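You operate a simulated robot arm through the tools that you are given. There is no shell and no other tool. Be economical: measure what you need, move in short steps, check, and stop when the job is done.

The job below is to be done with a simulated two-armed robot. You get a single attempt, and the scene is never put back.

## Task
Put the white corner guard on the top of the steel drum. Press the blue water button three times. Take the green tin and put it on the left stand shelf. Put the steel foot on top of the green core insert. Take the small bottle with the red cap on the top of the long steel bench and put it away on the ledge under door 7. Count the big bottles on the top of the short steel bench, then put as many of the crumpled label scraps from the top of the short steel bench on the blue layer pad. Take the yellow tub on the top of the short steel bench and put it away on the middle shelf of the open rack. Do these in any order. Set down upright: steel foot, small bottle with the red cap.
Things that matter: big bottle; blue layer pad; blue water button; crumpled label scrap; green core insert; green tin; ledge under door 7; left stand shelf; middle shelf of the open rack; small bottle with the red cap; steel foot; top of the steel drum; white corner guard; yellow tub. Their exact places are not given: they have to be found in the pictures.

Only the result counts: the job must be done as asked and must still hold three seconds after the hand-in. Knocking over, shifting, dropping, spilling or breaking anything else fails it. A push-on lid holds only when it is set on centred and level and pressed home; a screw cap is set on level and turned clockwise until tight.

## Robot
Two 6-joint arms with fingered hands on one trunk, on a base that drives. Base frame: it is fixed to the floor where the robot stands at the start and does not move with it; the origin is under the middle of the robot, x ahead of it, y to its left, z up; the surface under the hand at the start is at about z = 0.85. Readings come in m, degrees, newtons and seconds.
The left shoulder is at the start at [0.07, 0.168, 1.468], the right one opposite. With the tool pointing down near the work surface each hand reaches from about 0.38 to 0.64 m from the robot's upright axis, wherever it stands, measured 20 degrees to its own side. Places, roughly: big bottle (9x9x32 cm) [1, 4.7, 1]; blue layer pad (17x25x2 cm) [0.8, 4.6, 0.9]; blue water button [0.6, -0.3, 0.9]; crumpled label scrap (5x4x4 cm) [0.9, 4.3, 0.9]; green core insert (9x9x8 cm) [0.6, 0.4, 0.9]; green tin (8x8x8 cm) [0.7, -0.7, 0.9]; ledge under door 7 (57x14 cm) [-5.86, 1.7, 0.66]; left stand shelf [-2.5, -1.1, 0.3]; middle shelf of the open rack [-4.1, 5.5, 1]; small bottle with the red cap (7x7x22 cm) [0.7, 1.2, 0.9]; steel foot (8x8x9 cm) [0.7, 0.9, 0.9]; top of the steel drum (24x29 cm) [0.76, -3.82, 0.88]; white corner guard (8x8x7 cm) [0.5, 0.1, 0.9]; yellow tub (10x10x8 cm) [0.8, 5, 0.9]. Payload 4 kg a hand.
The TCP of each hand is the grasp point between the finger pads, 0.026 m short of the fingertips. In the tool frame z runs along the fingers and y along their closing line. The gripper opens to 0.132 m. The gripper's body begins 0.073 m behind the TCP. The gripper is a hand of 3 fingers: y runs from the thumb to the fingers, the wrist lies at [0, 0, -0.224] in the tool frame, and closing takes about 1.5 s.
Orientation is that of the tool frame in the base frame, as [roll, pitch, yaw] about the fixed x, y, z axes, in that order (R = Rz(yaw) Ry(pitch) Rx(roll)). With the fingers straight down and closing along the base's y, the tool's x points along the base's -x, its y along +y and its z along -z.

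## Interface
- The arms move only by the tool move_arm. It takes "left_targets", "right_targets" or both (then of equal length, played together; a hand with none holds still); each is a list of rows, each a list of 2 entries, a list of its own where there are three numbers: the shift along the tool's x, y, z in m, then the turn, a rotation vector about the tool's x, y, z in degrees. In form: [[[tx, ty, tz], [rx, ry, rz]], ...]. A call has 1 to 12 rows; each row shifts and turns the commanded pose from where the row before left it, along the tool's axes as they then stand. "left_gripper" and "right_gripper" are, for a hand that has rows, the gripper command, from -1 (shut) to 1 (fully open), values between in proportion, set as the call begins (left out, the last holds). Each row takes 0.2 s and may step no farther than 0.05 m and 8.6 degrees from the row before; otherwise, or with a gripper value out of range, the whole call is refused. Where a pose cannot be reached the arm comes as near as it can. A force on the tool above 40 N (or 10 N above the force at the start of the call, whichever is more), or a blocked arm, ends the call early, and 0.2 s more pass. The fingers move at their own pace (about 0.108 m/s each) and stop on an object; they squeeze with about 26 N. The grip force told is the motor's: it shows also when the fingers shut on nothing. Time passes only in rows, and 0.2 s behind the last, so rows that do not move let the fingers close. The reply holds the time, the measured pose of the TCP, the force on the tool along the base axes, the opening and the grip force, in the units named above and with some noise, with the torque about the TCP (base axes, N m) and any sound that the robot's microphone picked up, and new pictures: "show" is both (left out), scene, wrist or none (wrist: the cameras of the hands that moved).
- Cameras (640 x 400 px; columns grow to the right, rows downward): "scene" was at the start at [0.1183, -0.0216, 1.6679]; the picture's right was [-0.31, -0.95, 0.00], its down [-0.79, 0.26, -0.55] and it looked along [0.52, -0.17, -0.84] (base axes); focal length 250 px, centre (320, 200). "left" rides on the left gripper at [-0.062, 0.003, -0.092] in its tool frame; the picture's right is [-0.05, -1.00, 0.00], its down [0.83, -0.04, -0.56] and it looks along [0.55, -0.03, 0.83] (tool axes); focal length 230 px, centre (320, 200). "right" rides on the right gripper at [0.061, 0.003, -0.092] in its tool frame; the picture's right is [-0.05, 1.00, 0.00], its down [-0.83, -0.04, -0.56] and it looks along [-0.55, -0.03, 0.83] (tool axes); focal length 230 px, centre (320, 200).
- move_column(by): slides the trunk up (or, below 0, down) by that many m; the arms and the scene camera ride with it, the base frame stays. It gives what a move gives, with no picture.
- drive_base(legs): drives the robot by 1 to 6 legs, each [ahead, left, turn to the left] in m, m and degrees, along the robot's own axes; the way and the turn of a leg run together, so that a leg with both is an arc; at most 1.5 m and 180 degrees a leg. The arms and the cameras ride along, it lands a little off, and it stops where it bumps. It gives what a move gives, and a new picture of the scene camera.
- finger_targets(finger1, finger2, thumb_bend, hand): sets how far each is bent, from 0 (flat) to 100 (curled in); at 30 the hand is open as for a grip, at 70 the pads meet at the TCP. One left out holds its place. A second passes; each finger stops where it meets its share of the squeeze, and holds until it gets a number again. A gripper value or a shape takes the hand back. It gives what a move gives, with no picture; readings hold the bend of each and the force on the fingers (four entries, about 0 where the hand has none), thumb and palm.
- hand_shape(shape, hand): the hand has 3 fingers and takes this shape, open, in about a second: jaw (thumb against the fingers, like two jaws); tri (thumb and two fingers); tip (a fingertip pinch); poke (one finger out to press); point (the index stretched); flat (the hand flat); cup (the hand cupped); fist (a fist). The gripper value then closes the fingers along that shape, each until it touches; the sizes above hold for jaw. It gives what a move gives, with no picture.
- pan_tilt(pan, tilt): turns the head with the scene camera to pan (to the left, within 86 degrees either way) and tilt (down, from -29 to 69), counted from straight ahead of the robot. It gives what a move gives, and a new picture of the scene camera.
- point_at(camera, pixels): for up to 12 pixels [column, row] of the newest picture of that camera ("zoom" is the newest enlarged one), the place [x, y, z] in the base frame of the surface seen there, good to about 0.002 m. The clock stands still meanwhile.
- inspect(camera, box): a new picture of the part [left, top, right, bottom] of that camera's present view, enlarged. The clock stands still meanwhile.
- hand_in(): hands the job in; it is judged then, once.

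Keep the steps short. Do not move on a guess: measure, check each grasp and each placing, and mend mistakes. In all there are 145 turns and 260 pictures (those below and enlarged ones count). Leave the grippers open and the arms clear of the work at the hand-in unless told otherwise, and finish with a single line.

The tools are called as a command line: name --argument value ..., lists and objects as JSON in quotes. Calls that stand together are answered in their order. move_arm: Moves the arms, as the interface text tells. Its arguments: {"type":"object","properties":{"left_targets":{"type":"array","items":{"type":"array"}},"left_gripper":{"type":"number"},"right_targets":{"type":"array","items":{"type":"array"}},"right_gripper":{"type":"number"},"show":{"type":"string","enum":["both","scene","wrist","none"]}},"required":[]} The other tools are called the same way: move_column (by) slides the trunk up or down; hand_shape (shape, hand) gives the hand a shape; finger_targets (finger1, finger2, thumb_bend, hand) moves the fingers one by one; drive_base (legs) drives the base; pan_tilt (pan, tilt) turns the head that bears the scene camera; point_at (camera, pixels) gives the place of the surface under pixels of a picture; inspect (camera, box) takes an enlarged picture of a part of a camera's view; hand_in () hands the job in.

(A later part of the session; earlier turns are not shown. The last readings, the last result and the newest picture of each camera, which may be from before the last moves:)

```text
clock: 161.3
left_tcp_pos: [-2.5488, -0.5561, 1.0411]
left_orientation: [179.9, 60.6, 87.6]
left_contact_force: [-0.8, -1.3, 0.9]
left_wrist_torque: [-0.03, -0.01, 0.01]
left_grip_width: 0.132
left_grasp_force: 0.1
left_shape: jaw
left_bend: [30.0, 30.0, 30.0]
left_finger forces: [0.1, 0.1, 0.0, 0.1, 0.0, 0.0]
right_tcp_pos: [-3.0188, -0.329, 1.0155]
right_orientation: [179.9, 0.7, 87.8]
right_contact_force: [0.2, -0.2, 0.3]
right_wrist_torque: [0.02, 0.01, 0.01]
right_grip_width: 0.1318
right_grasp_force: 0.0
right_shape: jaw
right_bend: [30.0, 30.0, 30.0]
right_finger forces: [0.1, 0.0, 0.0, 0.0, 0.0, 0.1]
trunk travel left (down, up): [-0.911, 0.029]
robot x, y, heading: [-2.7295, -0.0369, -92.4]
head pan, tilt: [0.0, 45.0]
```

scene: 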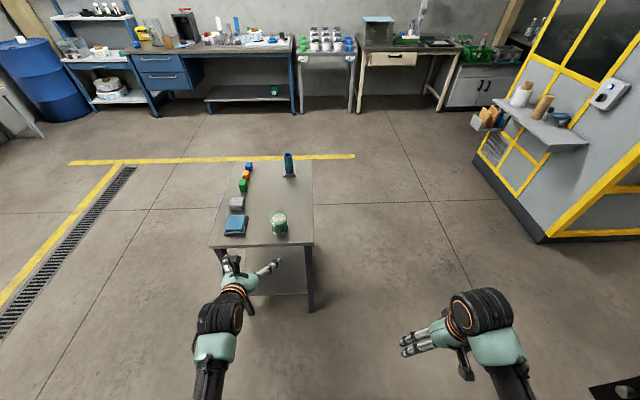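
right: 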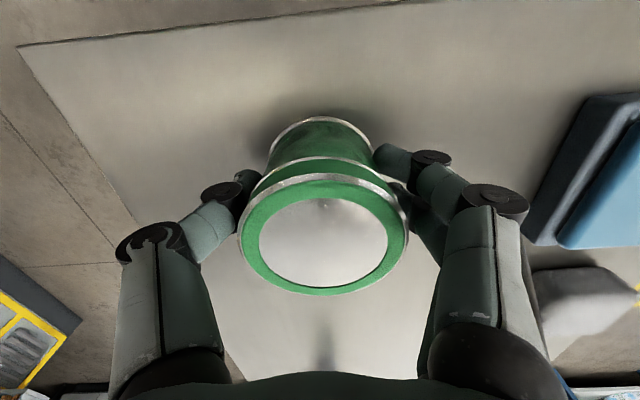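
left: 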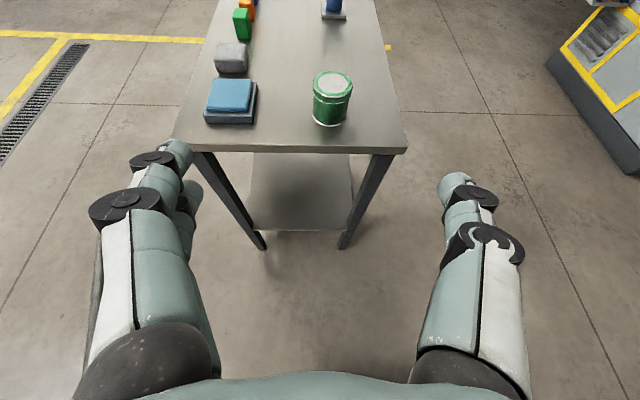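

move_column --by -0.2

drive_base --legs '[[0.2, -0.024, 0]]'

inspect --camera "left" --box '[0, 0, 640, 400]'

point_at --camera "zoom" --pixels '[[333, 90], [310, 100], [350, 100], [320, 110]]'

```text
clock: 163.4
left_tcp_pos: [-2.5487, -0.5567, 0.8404]
left_orientation: [179.9, 60.4, 87.5]
left_contact_force: [0.0, -0.6, 0.5]
left_wrist_torque: [-0.01, 0.03, -0.02]
left_grip_width: 0.132
left_grasp_force: 0.0
left_shape: jaw
left_bend: [30.0, 30.0, 30.0]
left_finger forces: [0.0, 0.0, 0.0, 0.1, 0.1, 0.0]
right_tcp_pos: [-3.0188, -0.3293, 0.8165]
right_orientation: [179.9, 0.7, 87.7]
right_contact_force: [0.1, -0.2, 0.5]
right_wrist_torque: [0.0, -0.02, 0.04]
right_grip_width: 0.1316
right_grasp_force: 0.0
right_shape: jaw
right_bend: [30.0, 30.0, 30.0]
right_finger forces: [0.1, 0.1, 0.0, 0.0, 0.0, 0.1]
trunk travel left (down, up): [-0.711, 0.229]
robot x, y, heading: [-2.7294, -0.0342, -92.4]
head pan, tilt: [0.0, 45.0]
```

```text
clock: 165.1
left_tcp_pos: [-2.5829, -0.7572, 0.8414]
left_orientation: [179.9, 60.4, 87.5]
left_contact_force: [-0.6, 0.2, 0.0]
left_wrist_torque: [0.01, 0.0, 0.01]
left_grip_width: 0.1321
left_grasp_force: 0.1
left_shape: jaw
left_bend: [30.0, 30.0, 30.0]
left_finger forces: [0.0, 0.1, 0.1, 0.0, 0.1, 0.1]
right_tcp_pos: [-3.0502, -0.5283, 0.8167]
right_orientation: [180.0, 0.7, 87.7]
right_contact_force: [-0.2, -0.2, -0.6]
right_wrist_torque: [0.02, -0.03, 0.01]
right_grip_width: 0.1318
right_grasp_force: 0.1
right_shape: jaw
right_bend: [30.0, 30.0, 30.0]
right_finger forces: [0.0, 0.1, 0.1, 0.0, 0.1, 0.0]
trunk travel left (down, up): [-0.711, 0.229]
robot x, y, heading: [-2.7581, -0.2344, -92.4]
head pan, tilt: [0.0, 45.0]
```

scene: 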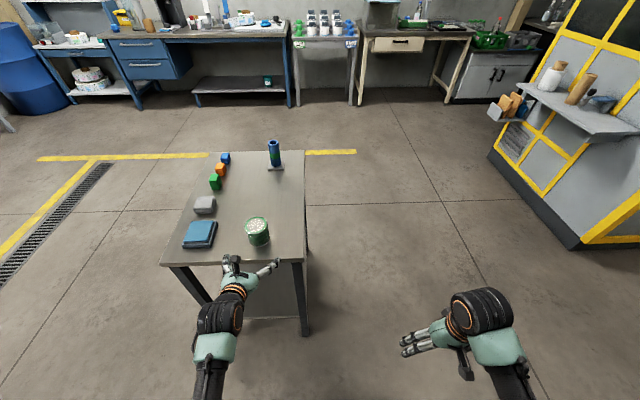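

```text
1.00 times, centred on (320, 200) of left (not enlarged: the box is as wide or as high as the picture)
```

zoom: 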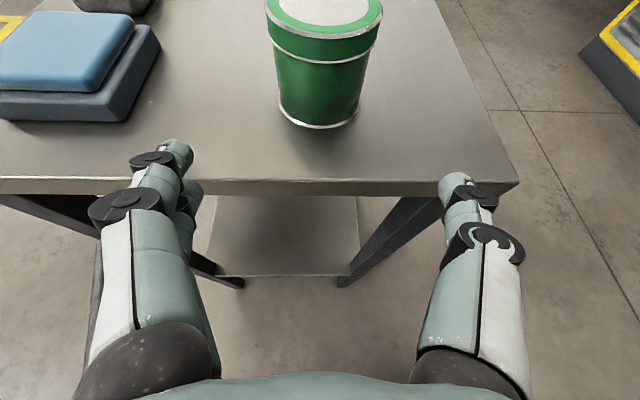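

```text
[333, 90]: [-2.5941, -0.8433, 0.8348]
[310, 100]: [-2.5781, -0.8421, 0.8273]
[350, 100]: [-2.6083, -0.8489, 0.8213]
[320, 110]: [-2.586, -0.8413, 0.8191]
```

Aligned with the tin. I'll move the hand ahead 0.11 m horizontally so the fingers straddle it.

move_arm --left_targets '[[[-0.0185, -0.001, 0.032], [0, 0, 0]], [[-0.0185, -0.001, 0.032], [0, 0, 0]], [[-0.018, -0.001, 0.031], [0, 0, 0]], [[0, 0, 0], [0, 0, 0]]]' --left_gripper 1 --show "wrist"

```text
clock: 166.1
left_tcp_pos: [-2.5913, -0.8659, 0.8393]
left_orientation: [179.8, 60.5, 87.4]
left_contact_force: [0.1, -1.2, -0.3]
left_wrist_torque: [0.02, 0.01, 0.0]
left_grip_width: 0.1319
left_grasp_force: 0.1
left_shape: jaw
left_bend: [30.0, 30.0, 30.0]
left_finger forces: [0.0, 0.1, 0.1, 0.0, 0.0, 0.0]
right_tcp_pos: [-3.0508, -0.5281, 0.8167]
right_orientation: [179.9, 0.7, 87.8]
right_contact_force: [0.0, 0.4, -0.5]
right_wrist_torque: [-0.01, 0.0, -0.02]
right_grip_width: 0.1322
right_grasp_force: 0.2
right_shape: jaw
right_bend: [30.0, 30.0, 30.0]
right_finger forces: [0.1, 0.0, 0.0, 0.1, 0.1, 0.0]
trunk travel left (down, up): [-0.711, 0.229]
robot x, y, heading: [-2.7615, -0.2353, -92.2]
head pan, tilt: [0.0, 45.0]
```

left: 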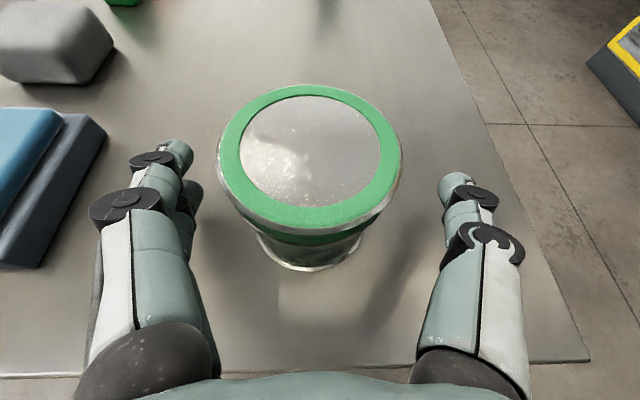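

move_arm --left_targets '[[[-0.001, 0.005, 0.002], [0, 0, 0]], [[0, 0, 0], [0, 0, 0]], [[0, 0, 0], [0, 0, 0]], [[0, 0, 0], [0, 0, 0]], [[0, 0, 0], [0, 0, 0]], [[0, 0, 0], [0, 0, 0]], [[0, 0, 0], [0, 0, 0]]]' --left_gripper -1 --show "wrist"

```text
clock: 167.7
left_tcp_pos: [-2.5847, -0.8695, 0.839]
left_orientation: [180.0, 60.5, 87.4]
left_contact_force: [-0.7, 0.6, -0.3]
left_wrist_torque: [0.02, 0.0, 0.01]
left_grip_width: 0.0607
left_grasp_force: 26.7
left_shape: jaw
left_bend: [73.0, 73.0, 70.0]
left_finger forces: [11.7, 11.9, 0.0, 0.0, 22.5, 0.0]
right_tcp_pos: [-3.0499, -0.5293, 0.8157]
right_orientation: [179.9, 0.6, 87.7]
right_contact_force: [-1.1, 0.0, -0.3]
right_wrist_torque: [0.01, -0.01, 0.0]
right_grip_width: 0.1316
right_grasp_force: 0.2
right_shape: jaw
right_bend: [30.0, 30.0, 30.0]
right_finger forces: [0.0, 0.1, 0.1, 0.0, 0.0, 0.1]
trunk travel left (down, up): [-0.711, 0.229]
robot x, y, heading: [-2.7584, -0.2392, -92.4]
head pan, tilt: [0.0, 45.0]
```

left: 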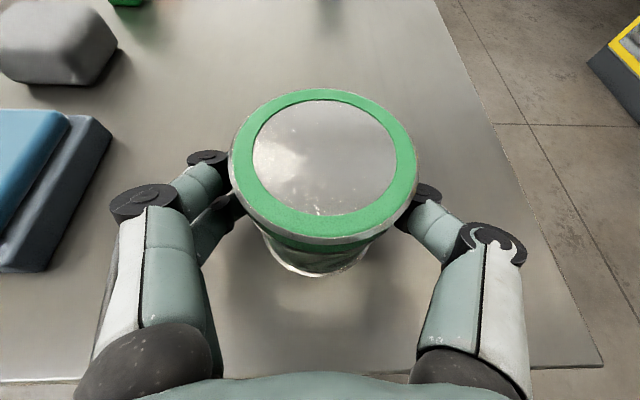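

Gripped. I'll raise it slightly, back away, then lower the trunk so the tin is just above shelf height.

move_column --by 0.05

drive_base --legs '[[-0.35, 0.06, 0]]'

move_column --by -0.5

pan_tilt --pan 10 --tilt 35

```text
clock: 168.6
left_tcp_pos: [-2.5843, -0.869, 0.8892]
left_orientation: [179.9, 60.4, 87.4]
left_contact_force: [0.0, 0.5, -1.6]
left_wrist_torque: [0.03, 0.01, -0.02]
left_grip_width: 0.0612
left_grasp_force: 26.5
left_shape: jaw
left_bend: [73.0, 73.0, 70.0]
left_finger forces: [11.8, 12.0, 0.0, 0.0, 22.5, 0.0]
right_tcp_pos: [-3.0499, -0.5291, 0.8656]
right_orientation: [179.8, 0.6, 87.7]
right_contact_force: [-0.7, -0.1, -0.3]
right_wrist_torque: [-0.01, -0.02, -0.01]
right_grip_width: 0.1321
right_grasp_force: 0.1
right_shape: jaw
right_bend: [30.0, 30.0, 30.0]
right_finger forces: [0.1, 0.0, 0.1, 0.1, 0.1, 0.0]
trunk travel left (down, up): [-0.761, 0.179]
robot x, y, heading: [-2.7599, -0.237, -92.3]
head pan, tilt: [0.0, 45.0]
```

```text
clock: 170.9
left_tcp_pos: [-2.5111, -0.5241, 0.888]
left_orientation: [179.8, 60.4, 87.2]
left_contact_force: [1.1, 0.2, -2.5]
left_wrist_torque: [0.04, 0.03, -0.02]
left_grip_width: 0.0612
left_grasp_force: 25.9
left_shape: jaw
left_bend: [73.0, 73.0, 70.0]
left_finger forces: [11.9, 11.9, 0.0, 0.0, 22.4, 0.0]
right_tcp_pos: [-2.9767, -0.1837, 0.865]
right_orientation: [179.9, 0.6, 87.7]
right_contact_force: [0.2, -0.4, 0.9]
right_wrist_torque: [-0.02, -0.02, -0.01]
right_grip_width: 0.1319
right_grasp_force: 0.1
right_shape: jaw
right_bend: [30.0, 30.0, 30.0]
right_finger forces: [0.0, 0.0, 0.1, 0.0, 0.0, 0.1]
trunk travel left (down, up): [-0.761, 0.179]
robot x, y, heading: [-2.6866, 0.1076, -92.4]
head pan, tilt: [0.0, 45.0]
```

scene: 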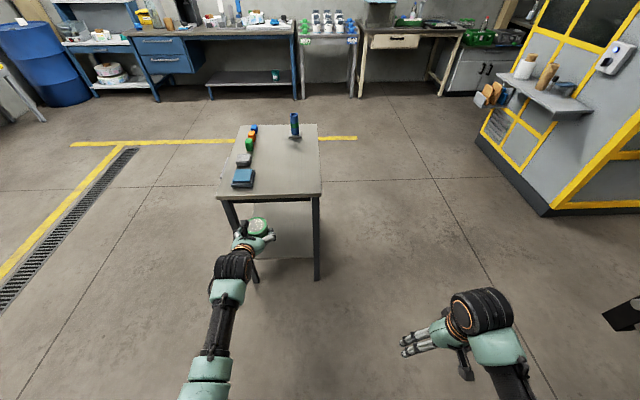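

```text
refused: -0.5 is not a number from -0.4 to 0.4
```

```text
clock: 171.6
left_tcp_pos: [-2.5121, -0.5238, 0.8896]
left_orientation: [179.9, 60.4, 87.4]
left_contact_force: [1.3, 0.1, -1.6]
left_wrist_torque: [0.01, 0.0, 0.03]
left_grip_width: 0.0608
left_grasp_force: 26.4
left_shape: jaw
left_bend: [73.0, 73.0, 70.0]
left_finger forces: [11.8, 11.9, 0.0, 0.1, 22.3, 0.0]
right_tcp_pos: [-2.9775, -0.183, 0.8646]
right_orientation: [179.8, 0.8, 87.6]
right_contact_force: [1.0, 0.2, -0.2]
right_wrist_torque: [-0.02, 0.02, 0.01]
right_grip_width: 0.1319
right_grasp_force: 0.1
right_shape: jaw
right_bend: [30.0, 30.0, 30.0]
right_finger forces: [0.0, 0.1, 0.1, 0.0, 0.0, 0.0]
trunk travel left (down, up): [-0.761, 0.179]
robot x, y, heading: [-2.6857, 0.108, -92.6]
head pan, tilt: [10.0, 35.0]
```

scene: 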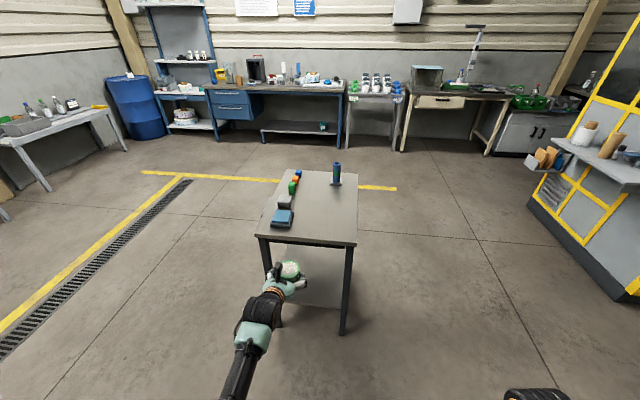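

move_column --by -0.3

move_column --by -0.2

pan_tilt --pan 10 --tilt 35

inspect --camera "left" --box '[0, 0, 640, 400]'

point_at --camera "zoom" --pixels '[[250, 30], [300, 30], [350, 40], [230, 60], [430, 60]]'

```text
clock: 174.6
left_tcp_pos: [-2.5118, -0.5253, 0.589]
left_orientation: [179.8, 60.4, 87.4]
left_contact_force: [0.5, -0.5, -1.1]
left_wrist_torque: [0.01, 0.0, 0.04]
left_grip_width: 0.0614
left_grasp_force: 26.2
left_shape: jaw
left_bend: [73.0, 73.0, 70.0]
left_finger forces: [11.8, 11.9, 0.0, 0.0, 22.4, 0.0]
right_tcp_pos: [-2.9772, -0.1824, 0.5668]
right_orientation: [179.9, 0.6, 87.5]
right_contact_force: [0.0, 0.3, 0.5]
right_wrist_torque: [0.02, 0.02, 0.01]
right_grip_width: 0.1318
right_grasp_force: 0.1
right_shape: jaw
right_bend: [30.0, 30.0, 30.0]
right_finger forces: [0.0, 0.0, 0.0, 0.0, 0.1, 0.0]
trunk travel left (down, up): [-0.461, 0.479]
robot x, y, heading: [-2.6853, 0.1099, -92.7]
head pan, tilt: [10.0, 35.0]
```

```text
clock: 176.8
left_tcp_pos: [-2.5113, -0.524, 0.3893]
left_orientation: [179.9, 60.4, 87.3]
left_contact_force: [-0.4, 0.5, -2.3]
left_wrist_torque: [0.02, -0.02, -0.01]
left_grip_width: 0.0612
left_grasp_force: 26.1
left_shape: jaw
left_bend: [73.0, 73.0, 70.0]
left_finger forces: [11.7, 11.9, 0.0, 0.1, 22.3, 0.0]
right_tcp_pos: [-2.9768, -0.1829, 0.3662]
right_orientation: [179.9, 0.7, 87.6]
right_contact_force: [0.0, -0.2, 0.4]
right_wrist_torque: [0.0, 0.02, 0.0]
right_grip_width: 0.1318
right_grasp_force: 0.1
right_shape: jaw
right_bend: [30.0, 30.0, 30.0]
right_finger forces: [0.1, 0.0, 0.0, 0.1, 0.0, 0.1]
trunk travel left (down, up): [-0.261, 0.679]
robot x, y, heading: [-2.6873, 0.1105, -92.7]
head pan, tilt: [10.0, 35.0]
```

```text
clock: 177.3
left_tcp_pos: [-2.5122, -0.5239, 0.3897]
left_orientation: [179.9, 60.3, 87.4]
left_contact_force: [0.6, -1.1, -1.5]
left_wrist_torque: [0.0, -0.01, 0.0]
left_grip_width: 0.0611
left_grasp_force: 26.5
left_shape: jaw
left_bend: [73.0, 73.0, 70.0]
left_finger forces: [11.8, 11.9, 0.1, 0.0, 22.3, 0.1]
right_tcp_pos: [-2.9767, -0.1838, 0.3664]
right_orientation: [180.0, 0.6, 87.6]
right_contact_force: [-0.1, -0.3, -0.2]
right_wrist_torque: [-0.03, -0.01, -0.01]
right_grip_width: 0.132
right_grasp_force: 0.1
right_shape: jaw
right_bend: [30.0, 30.0, 30.0]
right_finger forces: [0.0, 0.0, 0.0, 0.1, 0.0, 0.0]
trunk travel left (down, up): [-0.261, 0.679]
robot x, y, heading: [-2.6877, 0.1044, -92.4]
head pan, tilt: [10.0, 35.0]
```

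scene: 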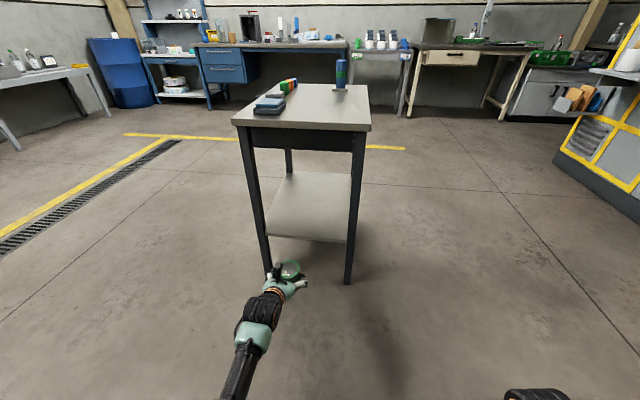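

```text
1.00 times, centred on (320, 200) of left (not enlarged: the box is as wide or as high as the picture)
```

zoom: 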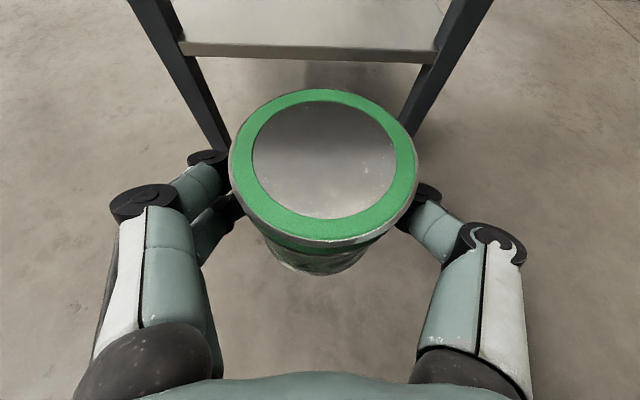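

```text
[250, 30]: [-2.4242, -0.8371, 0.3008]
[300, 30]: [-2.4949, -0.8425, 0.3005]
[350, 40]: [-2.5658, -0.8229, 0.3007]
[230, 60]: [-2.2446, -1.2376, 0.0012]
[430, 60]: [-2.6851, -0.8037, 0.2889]
```

Lined up between the legs, with the shelf edge at y −0.81. I'll drive ahead to bring the tin over the shelf.

drive_base --legs '[[0.37, 0, 0]]'

inspect --camera "left" --box '[0, 0, 640, 400]'

```text
clock: 179.7
left_tcp_pos: [-2.5223, -0.8939, 0.3895]
left_orientation: [179.9, 60.4, 87.7]
left_contact_force: [-0.1, 0.0, -2.2]
left_wrist_torque: [0.05, 0.02, -0.02]
left_grip_width: 0.0611
left_grasp_force: 26.3
left_shape: jaw
left_bend: [73.0, 73.0, 70.0]
left_finger forces: [11.7, 11.8, 0.1, 0.0, 22.3, 0.0]
right_tcp_pos: [-2.9908, -0.5554, 0.365]
right_orientation: [179.9, 0.6, 87.8]
right_contact_force: [-0.8, 0.4, 0.4]
right_wrist_torque: [0.02, 0.01, 0.04]
right_grip_width: 0.1322
right_grasp_force: 0.0
right_shape: jaw
right_bend: [30.0, 30.0, 30.0]
right_finger forces: [0.0, 0.1, 0.0, 0.0, 0.0, 0.1]
trunk travel left (down, up): [-0.261, 0.679]
robot x, y, heading: [-2.7031, -0.2642, -92.2]
head pan, tilt: [10.0, 35.0]
```

scene: 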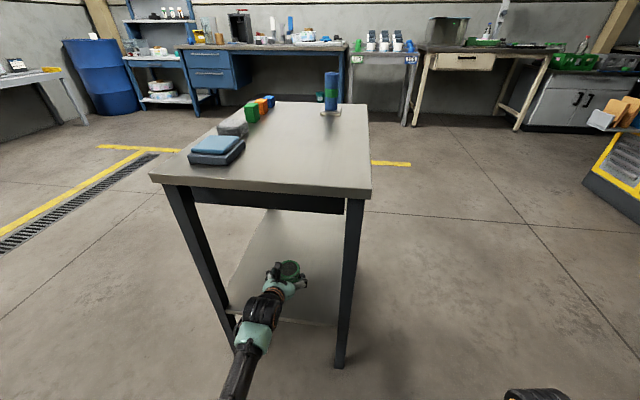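

```text
1.00 times, centred on (320, 200) of left (not enlarged: the box is as wide or as high as the picture)
```

zoom: 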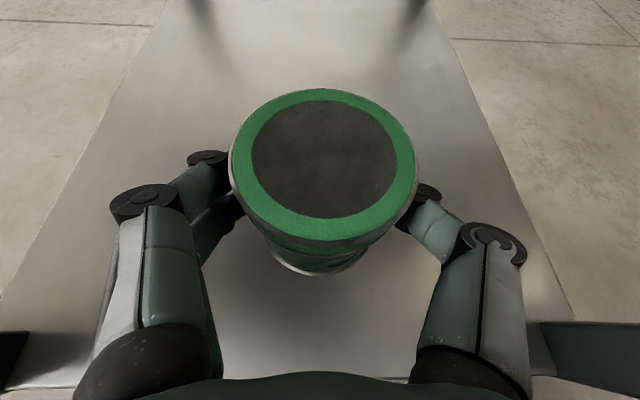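

Over the shelf. I'll lower the trunk 45 mm, then finely.

move_column --by -0.044

move_column --by -0.004

move_column --by -0.002

```text
clock: 180.6
left_tcp_pos: [-2.5226, -0.8933, 0.3456]
left_orientation: [179.9, 60.5, 87.7]
left_contact_force: [0.0, 0.1, -1.9]
left_wrist_torque: [0.03, -0.03, -0.01]
left_grip_width: 0.0609
left_grasp_force: 25.9
left_shape: jaw
left_bend: [73.0, 73.0, 70.0]
left_finger forces: [11.9, 11.9, 0.0, 0.0, 22.3, 0.1]
right_tcp_pos: [-2.9903, -0.5547, 0.3223]
right_orientation: [179.9, 0.6, 88.0]
right_contact_force: [-0.9, 0.7, 0.0]
right_wrist_torque: [-0.04, -0.01, 0.02]
right_grip_width: 0.1321
right_grasp_force: 0.1
right_shape: jaw
right_bend: [30.0, 30.0, 30.0]
right_finger forces: [0.1, 0.0, 0.1, 0.0, 0.0, 0.0]
trunk travel left (down, up): [-0.217, 0.723]
robot x, y, heading: [-2.6998, -0.2643, -92.1]
head pan, tilt: [10.0, 35.0]
```

```text
clock: 181.1
left_tcp_pos: [-2.5244, -0.8941, 0.3408]
left_orientation: [179.8, 60.4, 87.6]
left_contact_force: [-0.5, 0.5, -2.3]
left_wrist_torque: [0.02, 0.02, -0.03]
left_grip_width: 0.061
left_grasp_force: 25.4
left_shape: jaw
left_bend: [73.0, 73.0, 70.0]
left_finger forces: [11.8, 12.0, 0.0, 0.0, 22.3, 0.1]
right_tcp_pos: [-2.99, -0.5551, 0.3174]
right_orientation: [179.9, 0.6, 87.9]
right_contact_force: [-0.1, -0.4, 0.4]
right_wrist_torque: [-0.03, 0.03, -0.02]
right_grip_width: 0.1321
right_grasp_force: 0.1
right_shape: jaw
right_bend: [30.0, 30.0, 30.0]
right_finger forces: [0.1, 0.1, 0.0, 0.1, 0.0, 0.1]
trunk travel left (down, up): [-0.213, 0.727]
robot x, y, heading: [-2.7003, -0.2665, -92.3]
head pan, tilt: [10.0, 35.0]
```

```text
clock: 181.6
left_tcp_pos: [-2.5226, -0.8949, 0.3389]
left_orientation: [179.9, 60.4, 87.7]
left_contact_force: [-0.4, 0.3, -1.2]
left_wrist_torque: [0.04, 0.04, 0.02]
left_grip_width: 0.0609
left_grasp_force: 25.5
left_shape: jaw
left_bend: [73.0, 73.0, 70.0]
left_finger forces: [12.0, 11.9, 0.1, 0.0, 22.6, 0.0]
right_tcp_pos: [-2.9905, -0.5555, 0.3159]
right_orientation: [179.9, 0.6, 87.9]
right_contact_force: [-0.4, 0.3, 0.4]
right_wrist_torque: [0.01, -0.01, 0.0]
right_grip_width: 0.1319
right_grasp_force: 0.0
right_shape: jaw
right_bend: [30.0, 30.0, 30.0]
right_finger forces: [0.0, 0.0, 0.1, 0.1, 0.0, 0.0]
trunk travel left (down, up): [-0.211, 0.729]
robot x, y, heading: [-2.7024, -0.2596, -91.8]
head pan, tilt: [10.0, 35.0]
```

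move_column --by -0.001

move_arm --left_targets '[[[0, 0, 0], [0, 0, 0]], [[0, 0, 0], [0, 0, 0]], [[0, 0, 0], [0, 0, 0]], [[0, 0, 0], [0, 0, 0]]]' --left_gripper 1 --show "wrist"

```text
clock: 182.2
left_tcp_pos: [-2.5227, -0.894, 0.3384]
left_orientation: [179.9, 60.4, 87.6]
left_contact_force: [0.0, 0.7, 1.1]
left_wrist_torque: [0.0, -0.02, -0.02]
left_grip_width: 0.0608
left_grasp_force: 25.6
left_shape: jaw
left_bend: [73.0, 73.0, 70.0]
left_finger forces: [12.1, 12.1, 0.0, 0.0, 22.5, 0.1]
right_tcp_pos: [-2.9908, -0.5552, 0.3156]
right_orientation: [179.8, 0.7, 88.0]
right_contact_force: [-0.8, -0.4, -0.2]
right_wrist_torque: [0.02, 0.02, 0.01]
right_grip_width: 0.1317
right_grasp_force: 0.1
right_shape: jaw
right_bend: [30.0, 30.0, 30.0]
right_finger forces: [0.0, 0.0, 0.0, 0.1, 0.1, 0.1]
trunk travel left (down, up): [-0.21, 0.73]
robot x, y, heading: [-2.7025, -0.2585, -92.0]
head pan, tilt: [10.0, 35.0]
```

```text
clock: 183.2
left_tcp_pos: [-2.5234, -0.8937, 0.3374]
left_orientation: [180.0, 60.4, 87.8]
left_contact_force: [-0.8, -0.3, 0.4]
left_wrist_torque: [0.01, 0.02, 0.04]
left_grip_width: 0.132
left_grasp_force: 0.1
left_shape: jaw
left_bend: [30.0, 30.0, 30.0]
left_finger forces: [0.0, 0.0, 0.1, 0.0, 0.1, 0.0]
right_tcp_pos: [-2.9897, -0.5553, 0.3148]
right_orientation: [179.9, 0.6, 88.0]
right_contact_force: [0.3, -0.8, 0.2]
right_wrist_torque: [0.02, -0.01, 0.02]
right_grip_width: 0.1318
right_grasp_force: 0.0
right_shape: jaw
right_bend: [30.0, 30.0, 30.0]
right_finger forces: [0.0, 0.1, 0.0, 0.1, 0.1, 0.1]
trunk travel left (down, up): [-0.21, 0.73]
robot x, y, heading: [-2.7016, -0.2614, -92.2]
head pan, tilt: [10.0, 35.0]
```

left: 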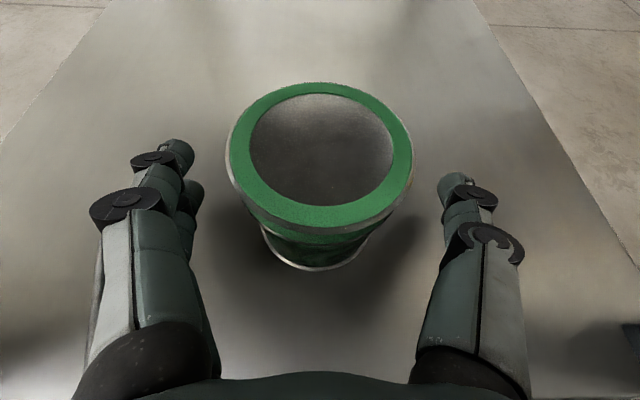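

The tin stands on the shelf. I'll back out straight, turn toward the bench and raise the trunk.

drive_base --legs '[[-0.5, 0, 0], [0, 0, 92]]'

move_column --by 0.4

move_column --by 0.33

pan_tilt --pan 30 --tilt 20

```text
clock: 190.0
left_tcp_pos: [-2.0587, 0.4459, 0.3378]
left_orientation: [179.9, 60.4, -179.5]
left_contact_force: [-0.1, 1.0, 0.1]
left_wrist_torque: [0.0, 0.02, -0.04]
left_grip_width: 0.1318
left_grasp_force: 0.0
left_shape: jaw
left_bend: [30.0, 30.0, 30.0]
left_finger forces: [0.0, 0.1, 0.1, 0.0, 0.0, 0.1]
right_tcp_pos: [-2.3731, -0.0357, 0.3142]
right_orientation: [179.9, 0.7, -179.3]
right_contact_force: [0.2, -0.5, -0.3]
right_wrist_torque: [0.01, 0.01, 0.01]
right_grip_width: 0.1317
right_grasp_force: 0.1
right_shape: jaw
right_bend: [30.0, 30.0, 30.0]
right_finger forces: [0.0, 0.0, 0.0, 0.1, 0.1, 0.1]
trunk travel left (down, up): [-0.21, 0.73]
robot x, y, heading: [-2.6813, 0.2357, 0.4]
head pan, tilt: [10.0, 35.0]
```

scene: 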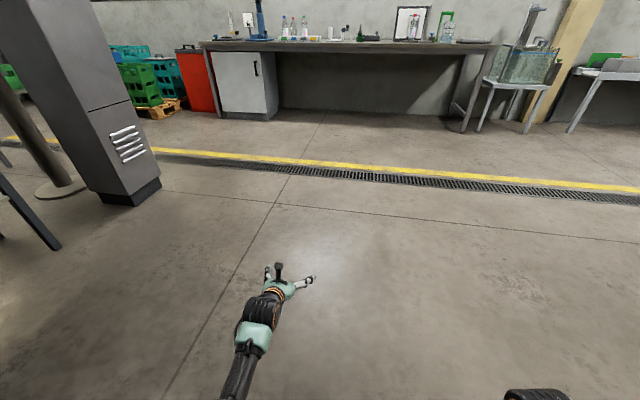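

```text
clock: 193.9
left_tcp_pos: [-2.0574, 0.4459, 0.7383]
left_orientation: [179.9, 60.4, -179.5]
left_contact_force: [-0.9, -1.3, 0.6]
left_wrist_torque: [0.02, -0.02, -0.01]
left_grip_width: 0.1317
left_grasp_force: 0.2
left_shape: jaw
left_bend: [30.0, 30.0, 30.0]
left_finger forces: [0.0, 0.1, 0.0, 0.0, 0.1, 0.0]
right_tcp_pos: [-2.3745, -0.0359, 0.7147]
right_orientation: [179.9, 0.6, -179.3]
right_contact_force: [-0.1, -0.5, 0.1]
right_wrist_torque: [-0.01, 0.0, 0.0]
right_grip_width: 0.1321
right_grasp_force: 0.1
right_shape: jaw
right_bend: [30.0, 30.0, 30.0]
right_finger forces: [0.0, 0.0, 0.0, 0.0, 0.1, 0.0]
trunk travel left (down, up): [-0.61, 0.33]
robot x, y, heading: [-2.6786, 0.2381, 0.6]
head pan, tilt: [10.0, 35.0]
```

```text
clock: 197.1
left_tcp_pos: [-2.0586, 0.4471, 1.0678]
left_orientation: [179.9, 60.4, -179.5]
left_contact_force: [0.0, -0.3, 0.2]
left_wrist_torque: [0.01, -0.02, -0.01]
left_grip_width: 0.1316
left_grasp_force: 0.0
left_shape: jaw
left_bend: [30.0, 30.0, 30.0]
left_finger forces: [0.0, 0.0, 0.0, 0.0, 0.0, 0.1]
right_tcp_pos: [-2.3737, -0.0363, 1.045]
right_orientation: [179.8, 0.7, -179.3]
right_contact_force: [-0.2, 0.8, -0.5]
right_wrist_torque: [0.01, 0.0, -0.04]
right_grip_width: 0.132
right_grasp_force: 0.1
right_shape: jaw
right_bend: [30.0, 30.0, 30.0]
right_finger forces: [0.1, 0.0, 0.1, 0.0, 0.0, 0.0]
trunk travel left (down, up): [-0.94, 0.0]
robot x, y, heading: [-2.6808, 0.2368, 0.6]
head pan, tilt: [10.0, 35.0]
```

```text
clock: 197.9
left_tcp_pos: [-2.059, 0.4463, 1.0682]
left_orientation: [179.9, 60.4, -179.5]
left_contact_force: [-0.3, -0.5, 0.9]
left_wrist_torque: [-0.03, -0.02, 0.0]
left_grip_width: 0.1319
left_grasp_force: 0.1
left_shape: jaw
left_bend: [30.0, 30.0, 30.0]
left_finger forces: [0.1, 0.0, 0.0, 0.0, 0.0, 0.0]
right_tcp_pos: [-2.3735, -0.0364, 1.0453]
right_orientation: [179.9, 0.7, -179.3]
right_contact_force: [-0.2, 0.6, -0.4]
right_wrist_torque: [-0.01, -0.02, 0.01]
right_grip_width: 0.1317
right_grasp_force: 0.1
right_shape: jaw
right_bend: [30.0, 30.0, 30.0]
right_finger forces: [0.0, 0.1, 0.0, 0.0, 0.0, 0.0]
trunk travel left (down, up): [-0.94, 0.0]
robot x, y, heading: [-2.681, 0.2356, 0.6]
head pan, tilt: [30.0, 20.0]
```

scene: 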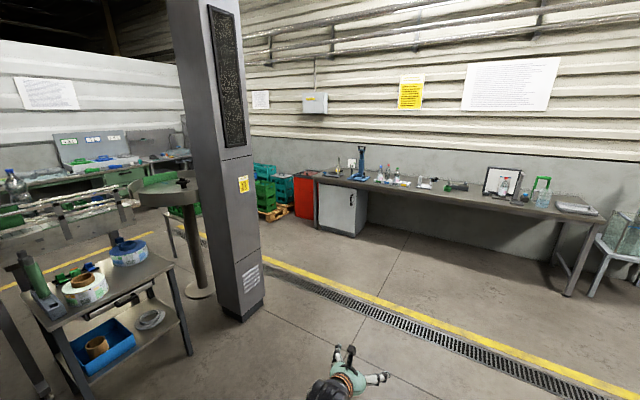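

point_at --camera "scene" --pixels '[[245, 318], [264, 300], [200, 290], [190, 350], [345, 230], [315, 200]]'

drive_base --legs '[[1.4, 0, 0], [0.9, 0.72, 0]]'

```text
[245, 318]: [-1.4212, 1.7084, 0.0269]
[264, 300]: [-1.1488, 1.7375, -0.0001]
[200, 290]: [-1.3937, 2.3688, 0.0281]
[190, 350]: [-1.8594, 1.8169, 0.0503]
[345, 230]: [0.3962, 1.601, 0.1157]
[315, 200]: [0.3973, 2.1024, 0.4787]
```

```text
clock: 210.4
left_tcp_pos: [0.207, 1.2539, 1.07]
left_orientation: [179.9, 60.5, -178.3]
left_contact_force: [0.5, 0.6, -0.7]
left_wrist_torque: [0.0, 0.02, -0.01]
left_grip_width: 0.1319
left_grasp_force: 0.1
left_shape: jaw
left_bend: [30.0, 30.0, 30.0]
left_finger forces: [0.0, 0.1, 0.1, 0.0, 0.0, 0.0]
right_tcp_pos: [-0.0975, 0.7635, 1.0443]
right_orientation: [-180.0, 0.7, -177.9]
right_contact_force: [-0.3, -0.2, -0.1]
right_wrist_torque: [-0.01, 0.02, -0.02]
right_grip_width: 0.132
right_grasp_force: 0.0
right_shape: jaw
right_bend: [30.0, 30.0, 30.0]
right_finger forces: [0.0, 0.0, 0.1, 0.1, 0.0, 0.1]
trunk travel left (down, up): [-0.94, 0.0]
robot x, y, heading: [-0.4071, 1.0285, 2.3]
head pan, tilt: [30.0, 20.0]
```

scene: 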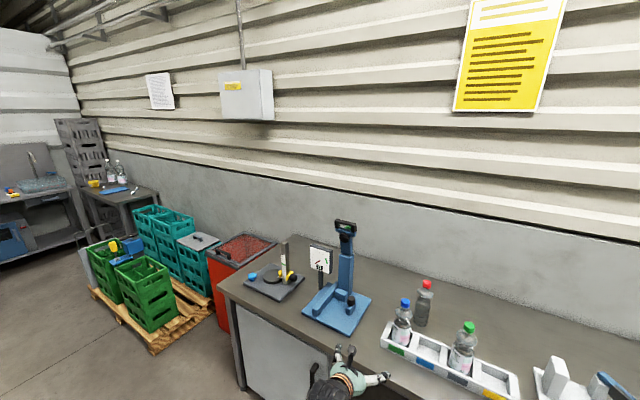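

pan_tilt --pan 5 --tilt 35

inspect --camera "scene" --box '[180, 80, 460, 255]'

```text
clock: 211.3
left_tcp_pos: [0.2085, 1.2538, 1.0687]
left_orientation: [180.0, 60.5, -178.2]
left_contact_force: [0.3, 0.2, 0.6]
left_wrist_torque: [-0.01, 0.03, -0.01]
left_grip_width: 0.1317
left_grasp_force: 0.0
left_shape: jaw
left_bend: [30.0, 30.0, 30.0]
left_finger forces: [0.1, 0.0, 0.1, 0.1, 0.1, 0.0]
right_tcp_pos: [-0.0961, 0.7623, 1.0449]
right_orientation: [179.9, 0.6, -177.9]
right_contact_force: [0.6, 0.7, 0.5]
right_wrist_torque: [-0.02, -0.04, 0.07]
right_grip_width: 0.1317
right_grasp_force: 0.2
right_shape: jaw
right_bend: [30.0, 30.0, 30.0]
right_finger forces: [0.0, 0.0, 0.0, 0.0, 0.0, 0.1]
trunk travel left (down, up): [-0.94, 0.0]
robot x, y, heading: [-0.4098, 1.0323, 2.2]
head pan, tilt: [5.0, 35.0]
```

scene: 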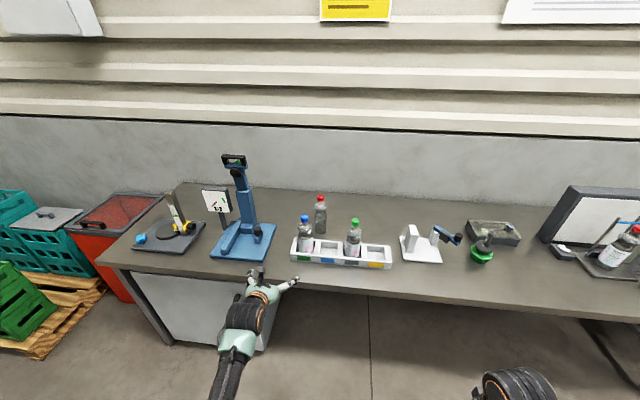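

```text
2.29 times, centred on (320, 168) of scene
```

zoom: 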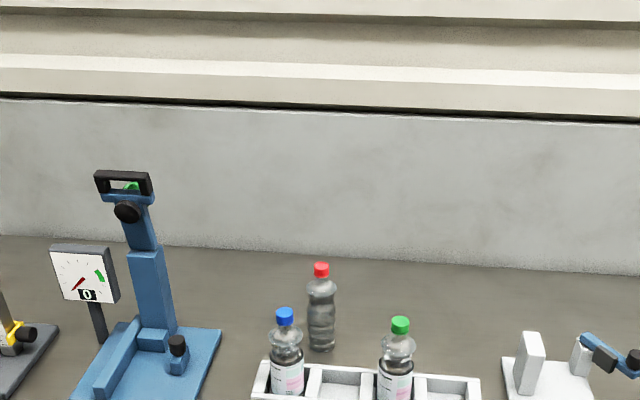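

point_at --camera "zoom" --pixels '[[321, 270], [321, 310], [321, 345], [285, 315], [287, 350], [400, 325], [396, 360], [340, 370], [430, 375], [180, 345], [270, 375], [155, 200]]'

```text
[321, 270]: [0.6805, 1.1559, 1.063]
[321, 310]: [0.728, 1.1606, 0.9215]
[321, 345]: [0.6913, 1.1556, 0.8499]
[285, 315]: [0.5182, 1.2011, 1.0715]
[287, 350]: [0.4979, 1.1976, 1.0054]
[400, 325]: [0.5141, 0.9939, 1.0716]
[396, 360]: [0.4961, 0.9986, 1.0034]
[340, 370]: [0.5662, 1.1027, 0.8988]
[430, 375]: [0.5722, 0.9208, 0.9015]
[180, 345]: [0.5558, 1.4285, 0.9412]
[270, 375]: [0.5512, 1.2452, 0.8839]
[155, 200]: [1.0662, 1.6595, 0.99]
```

The red-cap bottle stands at about (0.70, 1.15), behind the blue- and green-cap bottles. I'll grasp it from above with the hand tilted 45°. First I tilt and raise the hand, then drive up.

move_arm --left_targets '[[[0, 0, 0], [0, 7.7, 0]], [[0, 0, 0], [0, 7.7, 0]], [[-0.03, 0, -0.03], [0, 0, 0]], [[-0.03, 0, -0.03], [0, 0, 0]], [[-0.03, 0, -0.03], [0, 0, 0]]]' --left_gripper 1 --show "none"

```text
clock: 212.5
left_tcp_pos: [0.2094, 1.2514, 1.1955]
left_orientation: [179.8, 45.0, -178.2]
left_contact_force: [0.8, -1.0, 0.9]
left_wrist_torque: [0.03, -0.01, -0.01]
left_grip_width: 0.132
left_grasp_force: 0.1
left_shape: jaw
left_bend: [30.0, 30.0, 30.0]
left_finger forces: [0.1, 0.1, 0.0, 0.2, 0.1, 0.1]
right_tcp_pos: [-0.0961, 0.7621, 1.0445]
right_orientation: [179.9, 0.7, -177.9]
right_contact_force: [0.3, 0.4, -0.3]
right_wrist_torque: [0.0, 0.02, -0.02]
right_grip_width: 0.1317
right_grasp_force: 0.0
right_shape: jaw
right_bend: [30.0, 30.0, 30.0]
right_finger forces: [0.1, 0.1, 0.0, 0.0, 0.0, 0.0]
trunk travel left (down, up): [-0.94, 0.0]
robot x, y, heading: [-0.4134, 1.0299, 2.0]
head pan, tilt: [5.0, 35.0]
```

drive_base --legs '[[0.44, -0.12, 0]]'

inspect --camera "left" --box '[0, 0, 640, 400]'

point_at --camera "zoom" --pixels '[[320, 100], [320, 60], [320, 140]]'

```text
clock: 215.2
left_tcp_pos: [0.6534, 1.1501, 1.1961]
left_orientation: [-180.0, 45.2, -178.0]
left_contact_force: [-0.4, -0.1, 0.2]
left_wrist_torque: [0.0, -0.01, -0.01]
left_grip_width: 0.1317
left_grasp_force: 0.1
left_shape: jaw
left_bend: [30.0, 30.0, 30.0]
left_finger forces: [0.0, 0.0, 0.1, 0.0, 0.0, 0.0]
right_tcp_pos: [0.3483, 0.6603, 1.0448]
right_orientation: [179.9, 0.8, -177.8]
right_contact_force: [0.2, -0.2, 0.1]
right_wrist_torque: [0.01, -0.02, -0.03]
right_grip_width: 0.1314
right_grasp_force: 0.0
right_shape: jaw
right_bend: [30.0, 30.0, 30.0]
right_finger forces: [0.0, 0.0, 0.0, 0.1, 0.0, 0.0]
trunk travel left (down, up): [-0.94, 0.0]
robot x, y, heading: [0.0397, 0.9252, 2.2]
head pan, tilt: [5.0, 35.0]
```

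scene: 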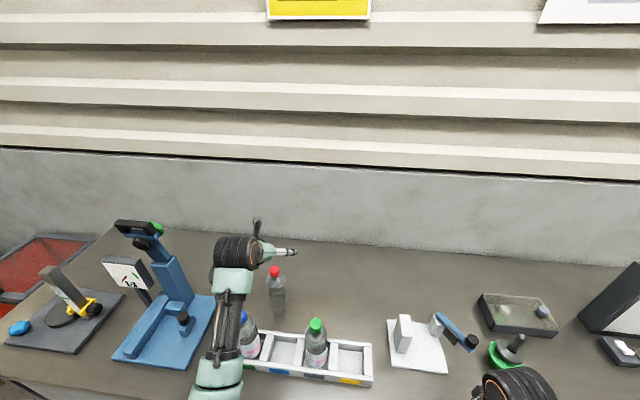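

```text
1.00 times, centred on (320, 200) of left (not enlarged: the box is as wide or as high as the picture)
```

zoom: 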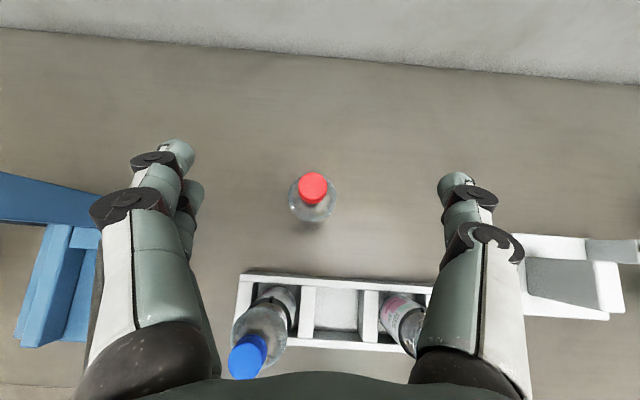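

```text
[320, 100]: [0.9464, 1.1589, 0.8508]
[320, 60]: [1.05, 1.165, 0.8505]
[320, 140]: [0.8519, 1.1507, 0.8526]
```

point_at --camera "zoom" --pixels '[[313, 187], [300, 187], [326, 187], [313, 174], [313, 200], [292, 205], [334, 200]]'

```text
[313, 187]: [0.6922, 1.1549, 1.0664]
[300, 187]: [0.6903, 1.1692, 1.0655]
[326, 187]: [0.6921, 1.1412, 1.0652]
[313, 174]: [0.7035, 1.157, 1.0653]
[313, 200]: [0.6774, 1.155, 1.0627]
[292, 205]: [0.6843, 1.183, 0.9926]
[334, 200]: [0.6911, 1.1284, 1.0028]
```

Cap centre is at (0.691, 1.155), top z 1.066. I'll move over it and descend vertically with the fingers straddling, stopping first at z≈1.03.

move_arm --left_targets '[[[-0.0266, 0.005, 0.0266], [0, 0, 0]], [[0.029, 0, 0.029], [0, 0, 0]], [[0.029, 0, 0.029], [0, 0, 0]], [[0.029, 0, 0.029], [0, 0, 0]], [[0.029, 0, 0.029], [0, 0, 0]], [[0, 0, 0], [0, 0, 0]]]' --left_gripper 1 --show "both"

```text
clock: 216.7
left_tcp_pos: [0.6923, 1.1558, 1.0319]
left_orientation: [179.8, 45.1, -178.1]
left_contact_force: [-0.1, -0.2, 0.1]
left_wrist_torque: [0.0, 0.01, 0.02]
left_grip_width: 0.1317
left_grasp_force: 0.1
left_shape: jaw
left_bend: [30.0, 30.0, 30.0]
left_finger forces: [0.1, 0.1, 0.0, 0.1, 0.0, 0.0]
right_tcp_pos: [0.3505, 0.661, 1.0442]
right_orientation: [180.0, 0.7, -177.9]
right_contact_force: [1.0, 0.5, 0.1]
right_wrist_torque: [0.01, -0.03, 0.03]
right_grip_width: 0.1318
right_grasp_force: 0.2
right_shape: jaw
right_bend: [30.0, 30.0, 30.0]
right_finger forces: [0.1, 0.0, 0.1, 0.0, 0.0, 0.1]
trunk travel left (down, up): [-0.94, 0.0]
robot x, y, heading: [0.033, 0.9285, 2.0]
head pan, tilt: [5.0, 35.0]
```

scene: 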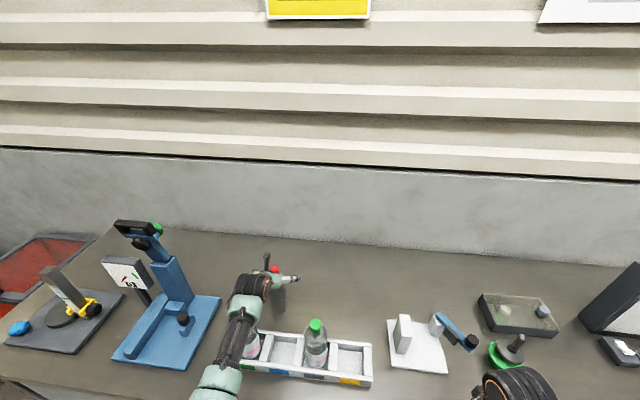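
left: 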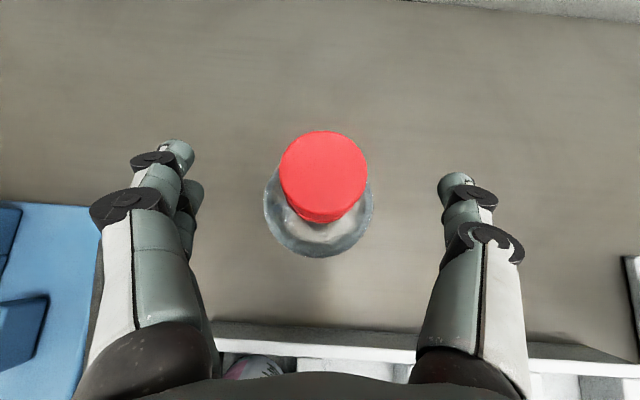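

Centred. I'll descend the last 5.5 cm.

move_arm --left_targets '[[[0.0195, 0, 0.0195], [0, 0, 0]], [[0.0195, 0, 0.0195], [0, 0, 0]], [[0, 0, 0], [0, 0, 0]]]' --left_gripper 1 --show "both"

inspect --camera "scene" --box '[180, 220, 360, 390]'

```text
clock: 217.4
left_tcp_pos: [0.6906, 1.1556, 0.9766]
left_orientation: [179.8, 45.1, -178.1]
left_contact_force: [0.1, 0.4, -0.7]
left_wrist_torque: [0.01, 0.01, 0.02]
left_grip_width: 0.1317
left_grasp_force: 0.1
left_shape: jaw
left_bend: [30.0, 30.0, 30.0]
left_finger forces: [0.1, 0.0, 0.0, 0.1, 0.0, 0.1]
right_tcp_pos: [0.3504, 0.6601, 1.0452]
right_orientation: [179.9, 0.6, -177.9]
right_contact_force: [-0.4, 0.2, 0.3]
right_wrist_torque: [-0.02, 0.02, 0.0]
right_grip_width: 0.1317
right_grasp_force: 0.1
right_shape: jaw
right_bend: [30.0, 30.0, 30.0]
right_finger forces: [0.0, 0.0, 0.0, 0.0, 0.0, 0.0]
trunk travel left (down, up): [-0.94, 0.0]
robot x, y, heading: [0.0368, 0.9259, 2.2]
head pan, tilt: [5.0, 35.0]
```

scene: 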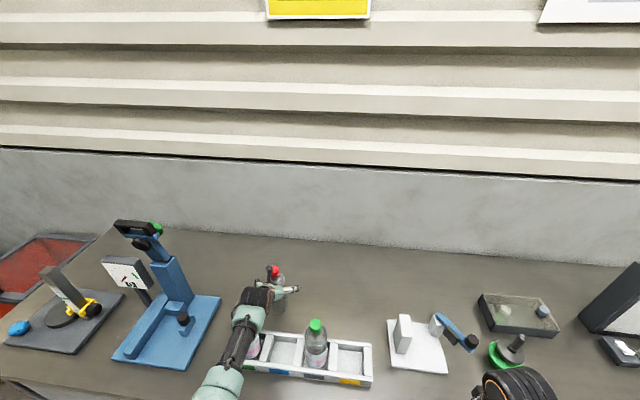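
left: 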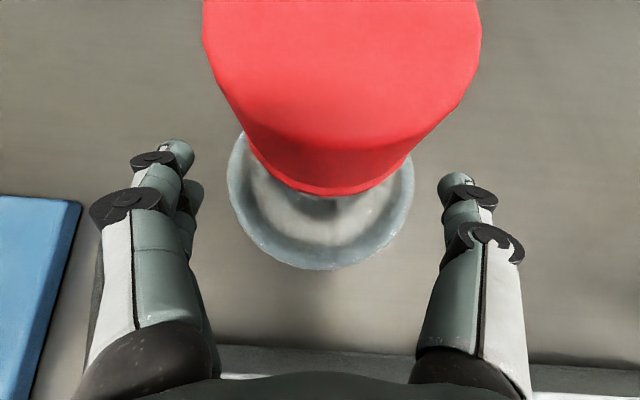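

```text
2.35 times, centred on (270, 305) of scene
```

zoom: 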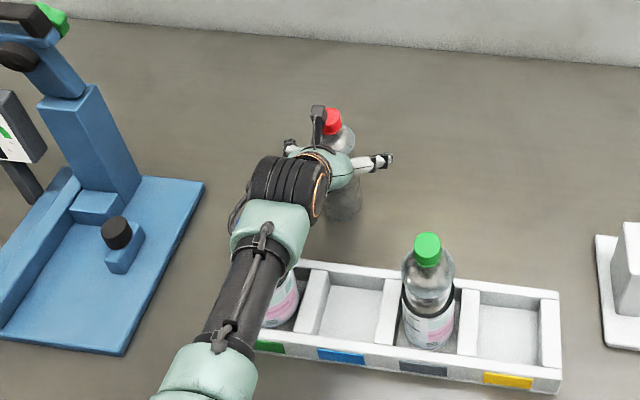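

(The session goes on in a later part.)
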